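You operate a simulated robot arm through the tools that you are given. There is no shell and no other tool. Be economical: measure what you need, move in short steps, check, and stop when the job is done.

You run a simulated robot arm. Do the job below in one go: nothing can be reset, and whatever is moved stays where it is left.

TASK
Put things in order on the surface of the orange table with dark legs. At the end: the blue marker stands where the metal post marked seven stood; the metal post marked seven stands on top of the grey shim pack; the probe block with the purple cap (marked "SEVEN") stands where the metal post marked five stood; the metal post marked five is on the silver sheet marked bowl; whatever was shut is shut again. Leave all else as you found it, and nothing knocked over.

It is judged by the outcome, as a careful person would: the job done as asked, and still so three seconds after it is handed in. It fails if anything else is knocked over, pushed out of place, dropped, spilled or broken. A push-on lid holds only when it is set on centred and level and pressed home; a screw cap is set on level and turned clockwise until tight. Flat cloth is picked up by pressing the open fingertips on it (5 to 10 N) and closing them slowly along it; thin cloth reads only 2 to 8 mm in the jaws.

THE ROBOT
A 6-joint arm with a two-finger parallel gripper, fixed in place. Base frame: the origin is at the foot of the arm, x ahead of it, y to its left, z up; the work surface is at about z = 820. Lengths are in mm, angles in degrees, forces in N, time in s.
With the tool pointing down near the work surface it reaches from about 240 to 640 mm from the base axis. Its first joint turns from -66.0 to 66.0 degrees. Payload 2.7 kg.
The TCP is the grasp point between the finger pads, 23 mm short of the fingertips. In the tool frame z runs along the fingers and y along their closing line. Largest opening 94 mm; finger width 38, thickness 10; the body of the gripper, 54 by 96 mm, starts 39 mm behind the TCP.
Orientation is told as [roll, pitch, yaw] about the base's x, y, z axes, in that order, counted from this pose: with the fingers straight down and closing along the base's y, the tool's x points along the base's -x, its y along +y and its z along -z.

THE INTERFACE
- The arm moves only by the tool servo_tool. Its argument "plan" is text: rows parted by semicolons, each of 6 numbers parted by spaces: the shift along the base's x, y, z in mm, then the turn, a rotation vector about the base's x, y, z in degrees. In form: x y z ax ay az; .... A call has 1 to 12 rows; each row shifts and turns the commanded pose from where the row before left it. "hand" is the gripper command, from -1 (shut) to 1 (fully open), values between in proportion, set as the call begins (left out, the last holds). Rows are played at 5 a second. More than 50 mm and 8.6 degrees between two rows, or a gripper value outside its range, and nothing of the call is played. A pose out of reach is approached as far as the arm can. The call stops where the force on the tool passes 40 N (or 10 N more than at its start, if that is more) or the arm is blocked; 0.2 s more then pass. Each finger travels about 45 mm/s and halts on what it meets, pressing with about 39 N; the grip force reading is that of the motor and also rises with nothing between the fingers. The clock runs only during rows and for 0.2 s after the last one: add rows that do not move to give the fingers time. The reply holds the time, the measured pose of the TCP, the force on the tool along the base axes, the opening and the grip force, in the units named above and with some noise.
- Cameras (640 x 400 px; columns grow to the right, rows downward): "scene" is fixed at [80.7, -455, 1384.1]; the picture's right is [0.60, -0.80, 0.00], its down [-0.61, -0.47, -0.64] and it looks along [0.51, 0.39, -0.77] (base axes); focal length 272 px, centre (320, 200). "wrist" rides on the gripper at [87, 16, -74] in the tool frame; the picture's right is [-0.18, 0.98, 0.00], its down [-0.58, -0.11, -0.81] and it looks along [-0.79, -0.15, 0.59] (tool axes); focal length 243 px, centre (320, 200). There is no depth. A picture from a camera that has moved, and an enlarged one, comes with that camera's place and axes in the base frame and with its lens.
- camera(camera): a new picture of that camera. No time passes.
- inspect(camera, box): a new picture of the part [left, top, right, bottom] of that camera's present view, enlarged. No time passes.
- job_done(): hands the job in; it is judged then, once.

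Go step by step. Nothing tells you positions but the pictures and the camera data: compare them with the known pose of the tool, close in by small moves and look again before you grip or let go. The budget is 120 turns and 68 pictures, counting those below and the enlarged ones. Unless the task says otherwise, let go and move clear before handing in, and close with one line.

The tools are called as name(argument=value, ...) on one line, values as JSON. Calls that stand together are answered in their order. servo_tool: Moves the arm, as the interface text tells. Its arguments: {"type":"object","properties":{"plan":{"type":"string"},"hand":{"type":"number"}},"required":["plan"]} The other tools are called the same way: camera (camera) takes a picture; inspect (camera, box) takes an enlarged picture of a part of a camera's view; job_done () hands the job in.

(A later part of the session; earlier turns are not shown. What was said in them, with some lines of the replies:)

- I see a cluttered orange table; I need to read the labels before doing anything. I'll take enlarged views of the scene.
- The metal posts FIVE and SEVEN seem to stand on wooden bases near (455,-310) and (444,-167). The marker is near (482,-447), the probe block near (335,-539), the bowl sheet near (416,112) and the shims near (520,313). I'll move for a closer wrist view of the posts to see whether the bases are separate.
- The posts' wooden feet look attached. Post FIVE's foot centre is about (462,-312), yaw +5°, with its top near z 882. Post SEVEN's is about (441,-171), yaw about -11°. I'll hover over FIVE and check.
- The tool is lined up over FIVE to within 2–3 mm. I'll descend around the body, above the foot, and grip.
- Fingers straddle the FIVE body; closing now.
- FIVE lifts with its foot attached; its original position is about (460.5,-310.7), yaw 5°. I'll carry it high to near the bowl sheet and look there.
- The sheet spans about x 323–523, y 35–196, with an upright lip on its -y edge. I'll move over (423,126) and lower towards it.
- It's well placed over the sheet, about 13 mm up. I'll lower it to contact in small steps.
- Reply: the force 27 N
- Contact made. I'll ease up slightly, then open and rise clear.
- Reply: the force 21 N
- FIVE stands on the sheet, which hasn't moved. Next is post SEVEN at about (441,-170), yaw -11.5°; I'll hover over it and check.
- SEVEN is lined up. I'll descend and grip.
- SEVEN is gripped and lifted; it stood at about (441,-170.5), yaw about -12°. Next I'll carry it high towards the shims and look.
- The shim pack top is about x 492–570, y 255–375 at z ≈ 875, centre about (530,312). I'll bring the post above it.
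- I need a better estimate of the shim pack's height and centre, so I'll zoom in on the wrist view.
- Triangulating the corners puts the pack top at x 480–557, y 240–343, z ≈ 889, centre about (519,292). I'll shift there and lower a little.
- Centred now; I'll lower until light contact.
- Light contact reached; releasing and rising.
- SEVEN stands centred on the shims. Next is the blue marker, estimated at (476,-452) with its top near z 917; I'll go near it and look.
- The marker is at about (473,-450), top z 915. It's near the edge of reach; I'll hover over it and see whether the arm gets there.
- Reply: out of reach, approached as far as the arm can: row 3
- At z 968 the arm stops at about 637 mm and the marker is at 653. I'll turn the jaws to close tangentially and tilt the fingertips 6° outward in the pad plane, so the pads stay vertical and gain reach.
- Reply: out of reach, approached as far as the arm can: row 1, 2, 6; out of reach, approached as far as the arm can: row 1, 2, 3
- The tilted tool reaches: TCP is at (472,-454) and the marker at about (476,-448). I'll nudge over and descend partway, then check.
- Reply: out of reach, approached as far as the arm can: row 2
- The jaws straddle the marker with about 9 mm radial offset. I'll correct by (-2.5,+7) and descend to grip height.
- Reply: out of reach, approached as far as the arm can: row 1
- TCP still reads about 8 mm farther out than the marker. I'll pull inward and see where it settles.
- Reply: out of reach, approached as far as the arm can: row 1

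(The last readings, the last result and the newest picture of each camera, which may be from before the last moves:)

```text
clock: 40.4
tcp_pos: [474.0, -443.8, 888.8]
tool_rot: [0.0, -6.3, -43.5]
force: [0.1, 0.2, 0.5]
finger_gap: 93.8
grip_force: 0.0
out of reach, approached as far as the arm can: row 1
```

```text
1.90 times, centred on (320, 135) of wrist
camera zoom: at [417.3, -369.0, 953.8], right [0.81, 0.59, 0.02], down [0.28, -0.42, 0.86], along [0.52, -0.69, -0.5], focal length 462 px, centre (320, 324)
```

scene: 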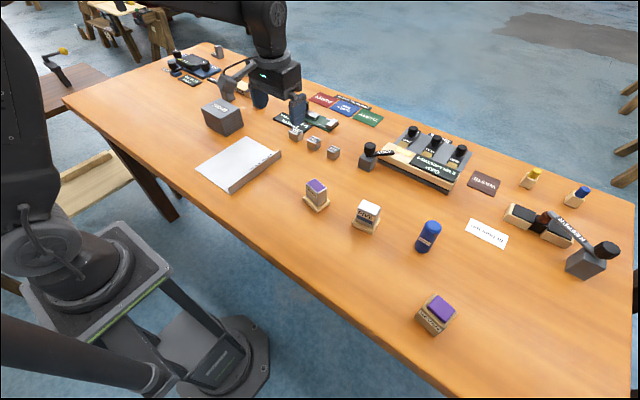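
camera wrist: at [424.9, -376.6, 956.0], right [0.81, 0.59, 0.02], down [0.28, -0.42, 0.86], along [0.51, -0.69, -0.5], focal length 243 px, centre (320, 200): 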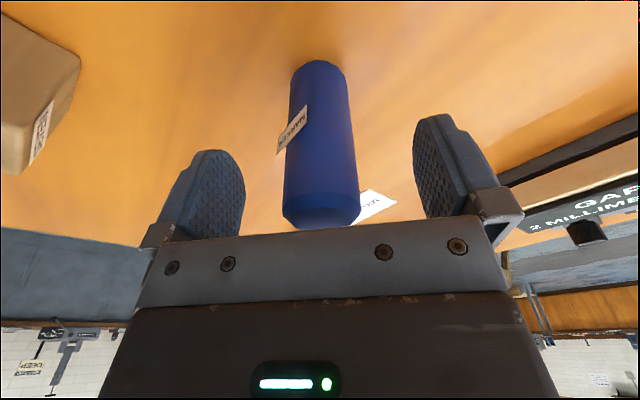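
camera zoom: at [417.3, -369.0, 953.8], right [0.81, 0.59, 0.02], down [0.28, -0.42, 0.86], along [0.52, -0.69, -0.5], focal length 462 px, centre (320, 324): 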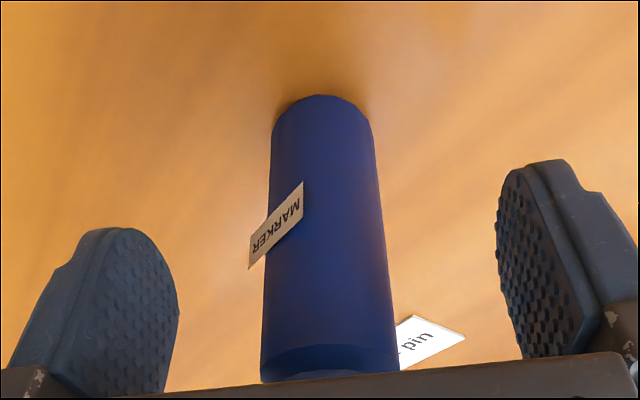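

Well aligned now. A last 2 mm nudge sideways, then close.

servo_tool(plan="-2 -1.6 0 0 0 0; 0 0 0 0 0 0")

servo_tool(plan="0 0 0 0 0 0; 0 0 0 0 0 0; 0 0 0 0 0 0; 0 0 0 0 0 0; 0 0 0 0 0 0", hand=-1)

servo_tool(plan="0 0 4 0 0 0; 0 0 8 0 0 0; 0 0 0 0 0 0")

camera(camera="wrist")

```text
clock: 41.0
tcp_pos: [471.4, -446.5, 888.1]
tool_rot: [-0.1, -6.1, -43.5]
force: [0.9, -1.0, 0.8]
finger_gap: 93.8
grip_force: 0.1
```

```text
clock: 42.2
tcp_pos: [472.0, -446.6, 888.8]
tool_rot: [0.0, -6.2, -43.5]
force: [-0.4, 0.3, -0.7]
finger_gap: 32.5
grip_force: 38.3
```

```text
clock: 43.0
tcp_pos: [472.1, -446.9, 900.4]
tool_rot: [0.0, -6.1, -43.4]
force: [0.2, -0.1, -0.5]
finger_gap: 32.6
grip_force: 39.3
```

```text
24 pictures are left
camera wrist: at [415.3, -370.3, 965.1], right [0.81, 0.59, 0.02], down [0.28, -0.42, 0.86], along [0.52, -0.69, -0.5], focal length 243 px, centre (320, 200)
```

wrist: 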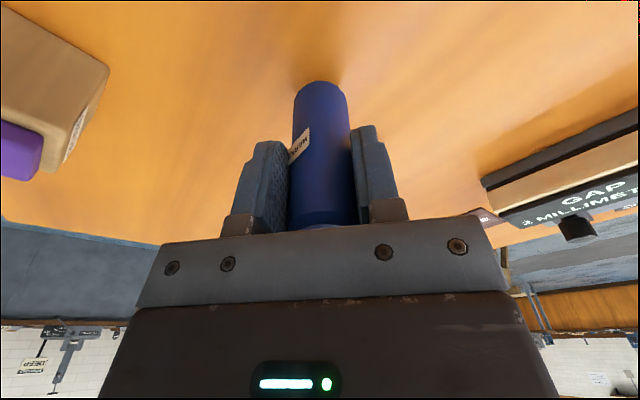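

The marker (32.5 mm across) is gripped upright and off the table; it was held at TCP z 888.5 when standing. I'll carry it, keeping the orientation, to SEVEN's old spot (441,-171).

servo_tool(plan="0 0 20 0 0 0; -5 46 10 0 0 0; -5 46 0 0 0 0; -5 46 0 0 0 0; -5 46 0 0 0 0; -5 46 0 0 0 0; -6 46 0 0 0 0; 0 0 -12 0 0 0; 0 0 -12 0 0 0; 0 0 0 0 0 0")

inspect(camera="scene", box=[255, 130, 415, 250])

camera(camera="wrist")

```text
clock: 45.2
tcp_pos: [440.6, -170.6, 904.8]
tool_rot: [0.0, -6.2, -43.6]
force: [0.9, 0.1, -0.6]
finger_gap: 32.6
grip_force: 39.6
```

```text
3.33 times, centred on (335, 190) of scene
camera zoom: at [80.7, -455.0, 1384.1], right [0.6, -0.8, 0.0], down [-0.61, -0.47, -0.64], along [0.51, 0.39, -0.77], focal length 905 px, centre (270, 233)
```

zoom: 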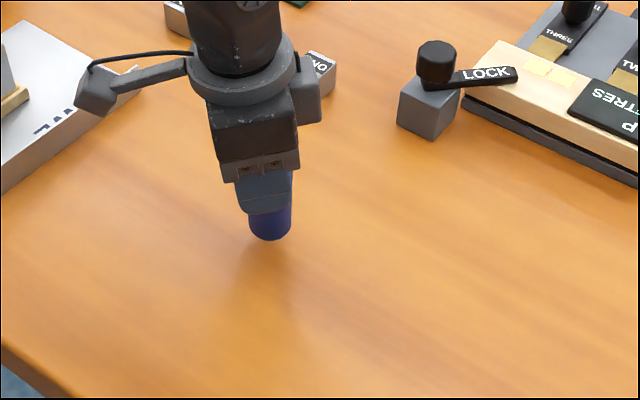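

```text
22 pictures are left
camera wrist: at [383.9, -94.4, 971.0], right [0.81, 0.59, 0.02], down [0.28, -0.42, 0.86], along [0.52, -0.69, -0.5], focal length 243 px, centre (320, 200)
```

wrist: 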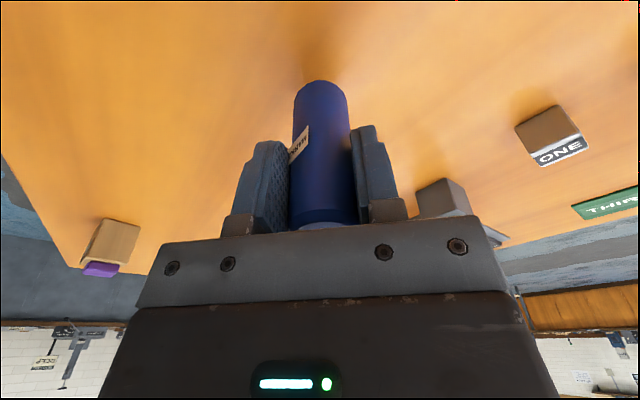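

The scene view shows the marker about 9–11 mm radially outward of the TCP, so it would land off SEVEN's spot. I'll shift by (-6.5,+7.5), lower most of the way and compare with where SEVEN's foot appeared.

servo_tool(plan="-6.5 7.5 0 0 0 0; 0 0 -6 0 0 0; 0 0 -6 0 0 0; 0 0 0 0 0 0")

inspect(camera="scene", box=[255, 150, 415, 270])

```text
clock: 46.2
tcp_pos: [434.3, -164.1, 893.8]
tool_rot: [-0.2, -6.0, -43.5]
force: [0.1, 0.2, -0.5]
finger_gap: 32.1
grip_force: 39.7
```

```text
3.33 times, centred on (335, 210) of scene
camera zoom: at [80.7, -455.0, 1384.1], right [0.6, -0.8, 0.0], down [-0.61, -0.47, -0.64], along [0.51, 0.39, -0.77], focal length 905 px, centre (270, 167)
```

zoom: 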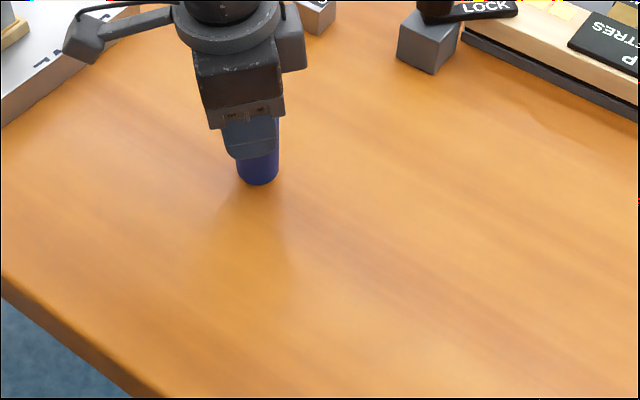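

The marker matches SEVEN's old footprint to within 2–3 mm. Lowering to contact.

servo_tool(plan="-1.2 -1 -2 0 0 0; 0 0 -1.5 0 0 0; 0 0 0 0 0 0")

servo_tool(plan="0 0 -1 0 0 0; 0 0 0 0 0 0")

servo_tool(plan="0 0 -0.7 0 0 0; 0 0 0 0 0 0")

```text
clock: 47.0
tcp_pos: [433.4, -164.5, 890.2]
tool_rot: [0.0, -6.2, -43.5]
force: [0.3, 0.9, 0.1]
finger_gap: 31.9
grip_force: 39.2
```

```text
clock: 47.6
tcp_pos: [434.2, -165.1, 890.7]
tool_rot: [0.1, -6.2, -43.4]
force: [-1.5, -1.6, 3.8]
finger_gap: 32.5
grip_force: 39.0
```

```text
clock: 48.2
tcp_pos: [432.6, -164.1, 888.9]
tool_rot: [0.0, -6.2, -43.6]
force: [0.1, -1.6, 8.1]
finger_gap: 32.2
grip_force: 38.3
```

It's in contact; I'll open and rise straight up.

servo_tool(plan="0 0 0 0 0 0; 0 0 0 0 0 0; 0 0 0 0 0 0; 0 0 0 0 0 0; 0 0 0 0 0 0", hand=0.6)

servo_tool(plan="0 0 20 0 0 0; 0 0 30 0 0 0; 0 0 40 0 0 0; 0 0 0 0 0 0")

inspect(camera="scene", box=[255, 150, 415, 270])

```text
clock: 49.4
tcp_pos: [433.1, -163.5, 889.6]
tool_rot: [0.0, -6.3, -43.4]
force: [-0.5, 0.4, -1.0]
finger_gap: 75.2
grip_force: 0.1
```

```text
clock: 50.4
tcp_pos: [431.4, -163.8, 979.7]
tool_rot: [-0.1, -6.2, -43.5]
force: [-0.4, 0.4, -0.6]
finger_gap: 75.3
grip_force: 0.0
```

```text
3.33 times, centred on (335, 210) of scene
camera zoom: at [80.7, -455.0, 1384.1], right [0.6, -0.8, 0.0], down [-0.61, -0.47, -0.64], along [0.51, 0.39, -0.77], focal length 905 px, centre (270, 167)
```

zoom: 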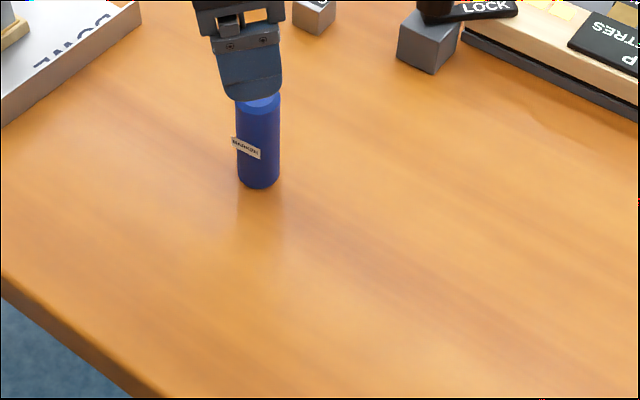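

The marker stands where SEVEN was. Next is the probe block at about (345,-533), yaw about -13°. I'll untilt, turn to that yaw and move near for a look.

servo_tool(plan="0 0 10 4.15 4.34 0; 0 0 10 0 0 7.5; -20 -41 2 0 0 7.5; -20 -41 2 0 0 7.5; -20 -41 2 0 0 7.5; -20 -41 0 0 0 0; -20 -41 0 0 0 0; -20 -41 0 0 0 0; -20 -40 0 0 0 0; 0 0 0 0 0 0", hand=1)

camera(camera="wrist")

inspect(camera="scene", box=[385, 270, 485, 345])

```text
clock: 52.6
tcp_pos: [291.7, -450.4, 1007.9]
tool_rot: [0.1, -0.1, -13.5]
force: [-0.3, 0.1, -0.3]
finger_gap: 94.0
grip_force: 0.1
```

```text
19 pictures are left
camera wrist: at [210.8, -414.3, 1082.5], right [0.41, 0.91, 0.0], down [0.54, -0.24, 0.81], along [0.74, -0.33, -0.59], focal length 243 px, centre (320, 200)
```

wrist: 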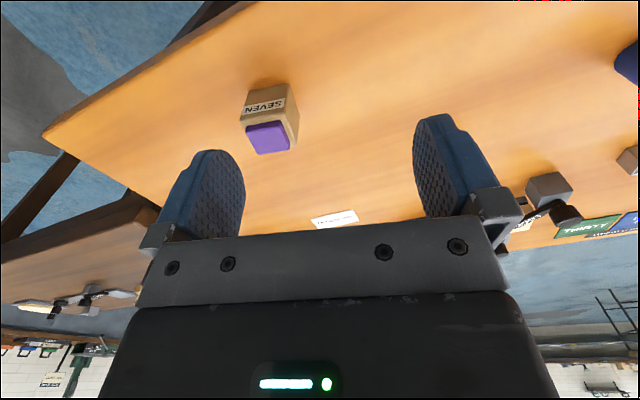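

```text
5.33 times, centred on (435, 308) of scene
camera zoom: at [80.6, -455.0, 1384.1], right [0.6, -0.8, 0.0], down [-0.61, -0.47, -0.64], along [0.51, 0.39, -0.77], focal length 1448 px, centre (-293, -373)
```

zoom: 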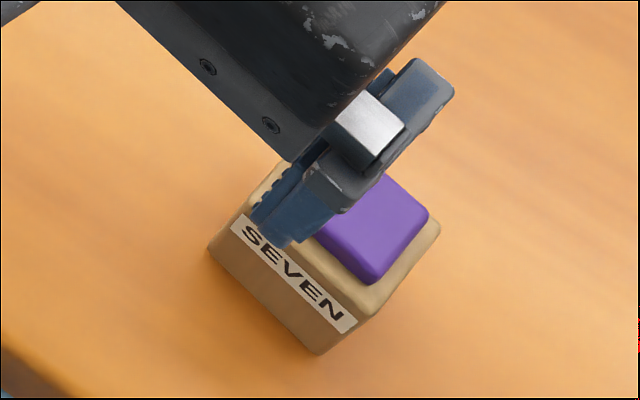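

The block is about 46×47×49 mm, centred at (342,-531), yaw about -12.5°, and within vertical reach. I'll hover above it.

servo_tool(plan="17 -27 -20 0 0 0; 17 -27 -25 0 0 0; 17 -27 -25 0 0 1; 0 0 -23 0 0 0; 0 0 0 0 0 0")

camera(camera="wrist")

inspect(camera="scene", box=[385, 260, 485, 345])

```text
clock: 53.8
tcp_pos: [344.3, -531.3, 912.8]
tool_rot: [0.0, -0.1, -12.6]
force: [-0.8, -0.5, 0.5]
finger_gap: 93.9
grip_force: 0.0
```

```text
17 pictures are left
camera wrist: at [262.5, -497.3, 988.0], right [0.39, 0.92, 0.0], down [0.54, -0.23, 0.81], along [0.74, -0.32, -0.59], focal length 243 px, centre (320, 200)
```

wrist: 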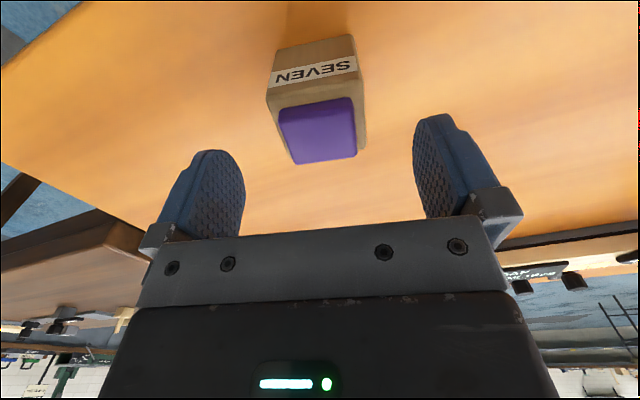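

```text
4.71 times, centred on (435, 302) of scene
camera zoom: at [80.7, -455.0, 1384.1], right [0.6, -0.8, 0.0], down [-0.61, -0.47, -0.64], along [0.51, 0.39, -0.77], focal length 1278 px, centre (-221, -282)
```

zoom: 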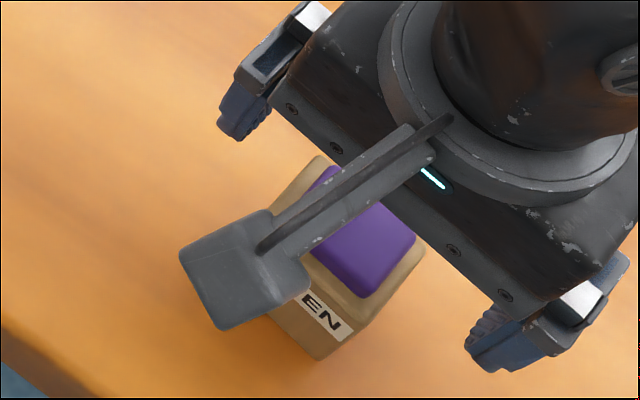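

Well aligned; shifting 3 mm inward and descending to z ≈ 853, then gripping.

servo_tool(plan="-2.5 0 -20 0 0 0; 0 0 -20 0 0 0; 0 0 -12 0 0 0; 0 0 -6 0 0 0; 0 0 0 0 0 0")

inspect(camera="wrist", box=[160, 30, 480, 240])

```text
clock: 55.0
tcp_pos: [340.6, -532.7, 853.8]
tool_rot: [0.0, -0.2, -12.4]
force: [0.8, -0.2, 0.2]
finger_gap: 93.8
grip_force: 0.1
```

```text
1.90 times, centred on (320, 135) of wrist
camera zoom: at [259.9, -498.5, 928.4], right [0.39, 0.92, 0.0], down [0.54, -0.23, 0.81], along [0.74, -0.32, -0.59], focal length 462 px, centre (320, 324)
```

zoom: 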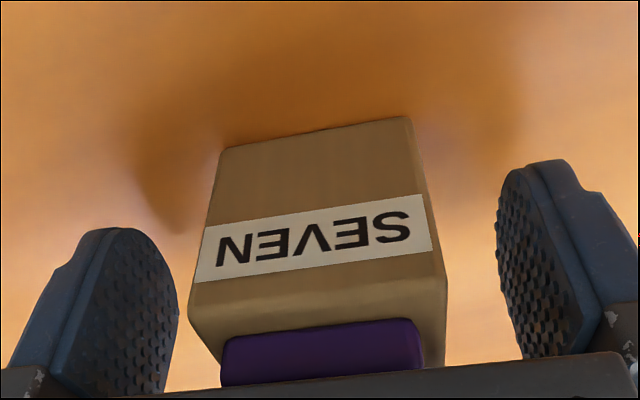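

Aligned just as with the posts; closing and lifting.

servo_tool(plan="0 0 0 0 0 0; 0 0 0 0 0 0; 0 0 0 0 0 0; 0 0 0 0 0 0; 0 0 0 0 0 0", hand=-1)

servo_tool(plan="0 0 5 0 0 0; 0 0 10 0 0 0; 0 0 15 0 0 0; 0 0 0 0 0 0")

camera(camera="wrist")

```text
clock: 56.2
tcp_pos: [341.3, -531.9, 853.3]
tool_rot: [0.0, -0.1, -12.5]
force: [0.2, -0.3, 0.2]
finger_gap: 49.7
grip_force: 38.9
```

```text
clock: 57.2
tcp_pos: [341.1, -531.5, 884.6]
tool_rot: [0.0, 0.0, -12.5]
force: [-0.4, -0.6, -1.7]
finger_gap: 49.8
grip_force: 39.1
```

```text
14 pictures are left
camera wrist: at [260.6, -497.9, 958.9], right [0.39, 0.92, 0.0], down [0.54, -0.23, 0.81], along [0.74, -0.32, -0.59], focal length 243 px, centre (320, 200)
```

wrist: 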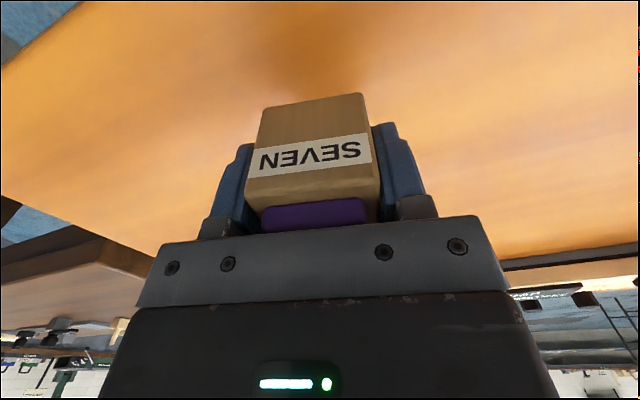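

The block is lifted cleanly. I'll carry it to FIVE's old spot (460.5,-310.7), yaw 5°.

servo_tool(plan="0 0 20 0 0 0; 20 36.8 0 0 0 2.9; 20 36.8 0 0 0 2.9; 20 36.8 0 0 0 2.9; 20 36.8 0 0 0 2.9; 20 36.8 0 0 0 2.9; 19.4 36.6 0 0 0 2.9; 0 0 -20 0 0 0; 0 0 -20 0 0 0; 0 0 0 0 0 0")

inspect(camera="scene", box=[315, 160, 435, 250])

```text
clock: 59.4
tcp_pos: [462.1, -310.0, 862.3]
tool_rot: [0.1, -0.1, 4.9]
force: [-0.6, -0.3, -0.8]
finger_gap: 49.5
grip_force: 38.5
```

```text
4.44 times, centred on (375, 205) of scene
camera zoom: at [80.7, -455.0, 1384.1], right [0.6, -0.8, 0.0], down [-0.61, -0.47, -0.64], along [0.51, 0.39, -0.77], focal length 1207 px, centre (76, 178)
```

zoom: 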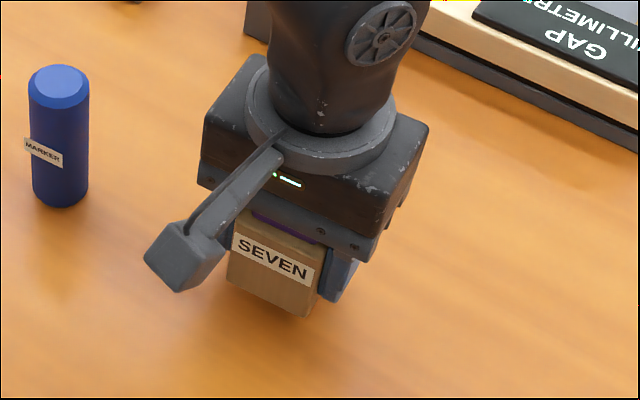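

It lies over FIVE's former footprint. Lowering to contact.

servo_tool(plan="-0.7 0 -4 0 0 0; 0 0 -3 0 0 0; 0 0 0 0 0 0")

servo_tool(plan="0 0 -1 0 0 0; 0 0 0 0 0 0")

servo_tool(plan="0 0 -0.7 0 0 0; 0 0 0 0 0 0")

```text
clock: 60.2
tcp_pos: [461.5, -310.8, 857.0]
tool_rot: [-0.1, -0.2, 4.8]
force: [-0.4, -0.4, -1.2]
finger_gap: 49.3
grip_force: 39.4
```

```text
clock: 60.8
tcp_pos: [462.4, -310.6, 855.9]
tool_rot: [0.0, -0.1, 5.0]
force: [0.3, 0.1, -1.3]
finger_gap: 49.6
grip_force: 39.3
```

```text
clock: 61.4
tcp_pos: [459.8, -310.5, 855.6]
tool_rot: [0.0, -0.1, 4.9]
force: [-0.5, -0.1, -1.5]
finger_gap: 49.7
grip_force: 39.0
```

servo_tool(plan="0 0 -0.8 0 0 0; 0 0 0 0 0 0")

servo_tool(plan="0 0 -0.6 0 0 0; 0 0 0 0 0 0")

```text
clock: 62.0
tcp_pos: [459.3, -310.9, 854.6]
tool_rot: [0.0, -0.1, 4.9]
force: [0.4, 0.2, -0.9]
finger_gap: 49.5
grip_force: 39.0
```

```text
clock: 62.6
tcp_pos: [460.0, -311.6, 853.7]
tool_rot: [0.0, 0.0, 4.9]
force: [-0.2, 0.0, -0.9]
finger_gap: 49.4
grip_force: 39.3
```

servo_tool(plan="0 0 -0.6 0 0 0; 0 0 0 0 0 0")

servo_tool(plan="0 0 -0.4 0 0 0; 0 0 0 0 0 0")

```text
clock: 63.2
tcp_pos: [460.7, -311.2, 852.7]
tool_rot: [-0.1, -0.1, 4.9]
force: [-0.4, -1.6, 1.6]
finger_gap: 49.5
grip_force: 39.4
```

```text
clock: 63.8
tcp_pos: [460.9, -310.6, 853.7]
tool_rot: [0.0, -0.2, 4.9]
force: [-1.9, 1.6, 6.3]
finger_gap: 49.7
grip_force: 38.7
```

Contact made; opening, rising and moving clear, then a final look at the whole scene.

servo_tool(plan="0 0 0 0 0 0; 0 0 0 0 0 0; 0 0 0 0 0 0; 0 0 0 0 0 0; 0 0 0 0 0 0", hand=0.7)

servo_tool(plan="0 0 15 0 0 0; 0 0 30 0 0 0; 0 0 40 0 0 0; 0 0 45 0 0 0; 0 0 45 0 0 0; -45 0 0 0 0 0; -45 0 0 0 0 0; -45 0 0 0 0 0; 0 0 0 0 0 0")

camera(camera="scene")

camera(camera="wrist")

```text
clock: 65.0
tcp_pos: [461.0, -310.9, 853.1]
tool_rot: [0.0, -0.2, 4.9]
force: [-0.5, -0.7, -0.5]
finger_gap: 79.9
grip_force: 0.1
```

```text
clock: 67.0
tcp_pos: [325.4, -313.0, 1029.0]
tool_rot: [0.0, -0.2, 4.9]
force: [0.2, 0.3, 0.1]
finger_gap: 80.1
grip_force: 0.0
```

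```text
12 pictures are left
```

scene: 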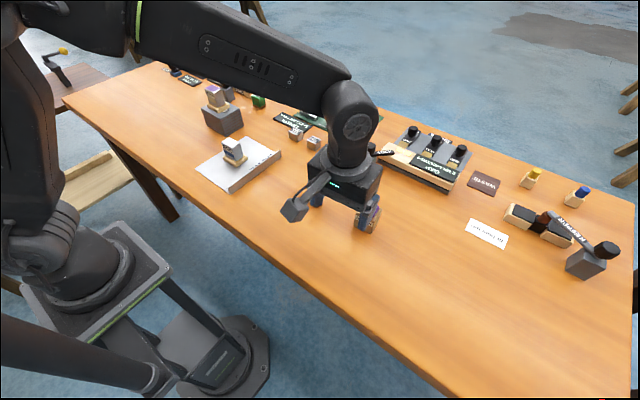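

```text
11 pictures are left
camera wrist: at [238.4, -304.0, 1103.6], right [0.1, 1.0, 0.0], down [0.59, -0.06, 0.81], along [0.8, -0.08, -0.59], focal length 243 px, centre (320, 200)
```

wrist: 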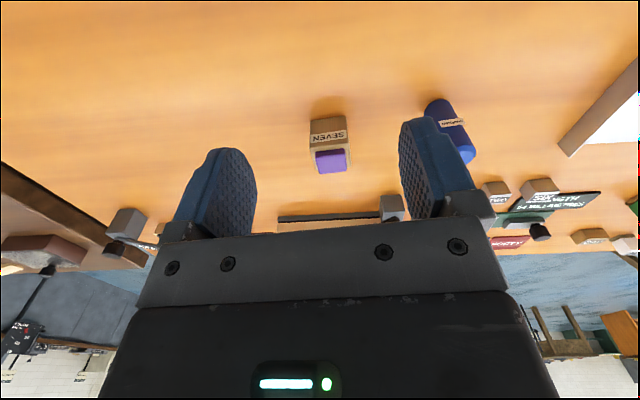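

All four items are standing and nothing else appears disturbed. One last look at the posts before handing in.

inspect(camera="scene", box=[180, 70, 290, 200])

```text
3.08 times, centred on (235, 135) of scene
camera zoom: at [80.6, -455.0, 1384.1], right [0.6, -0.8, 0.0], down [-0.61, -0.47, -0.64], along [0.51, 0.39, -0.77], focal length 835 px, centre (582, 400)
```

zoom: 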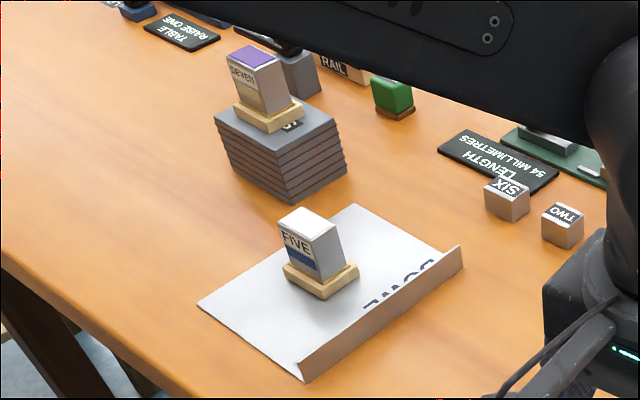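

SEVEN stands on the shims and FIVE on the bowl sheet, with the arm clear; handing in.

job_done()

```text
The job is handed in.
```

The job is handed in: the blue marker and the purple-capped probe block stand where posts SEVEN and FIVE stood, post SEVEN is on top of the grey shim pack, and post FIVE is on the bowl sheet. I opened nothing, so nothing needed shutting again, and the last pictures showed nothing else moved or knocked over.
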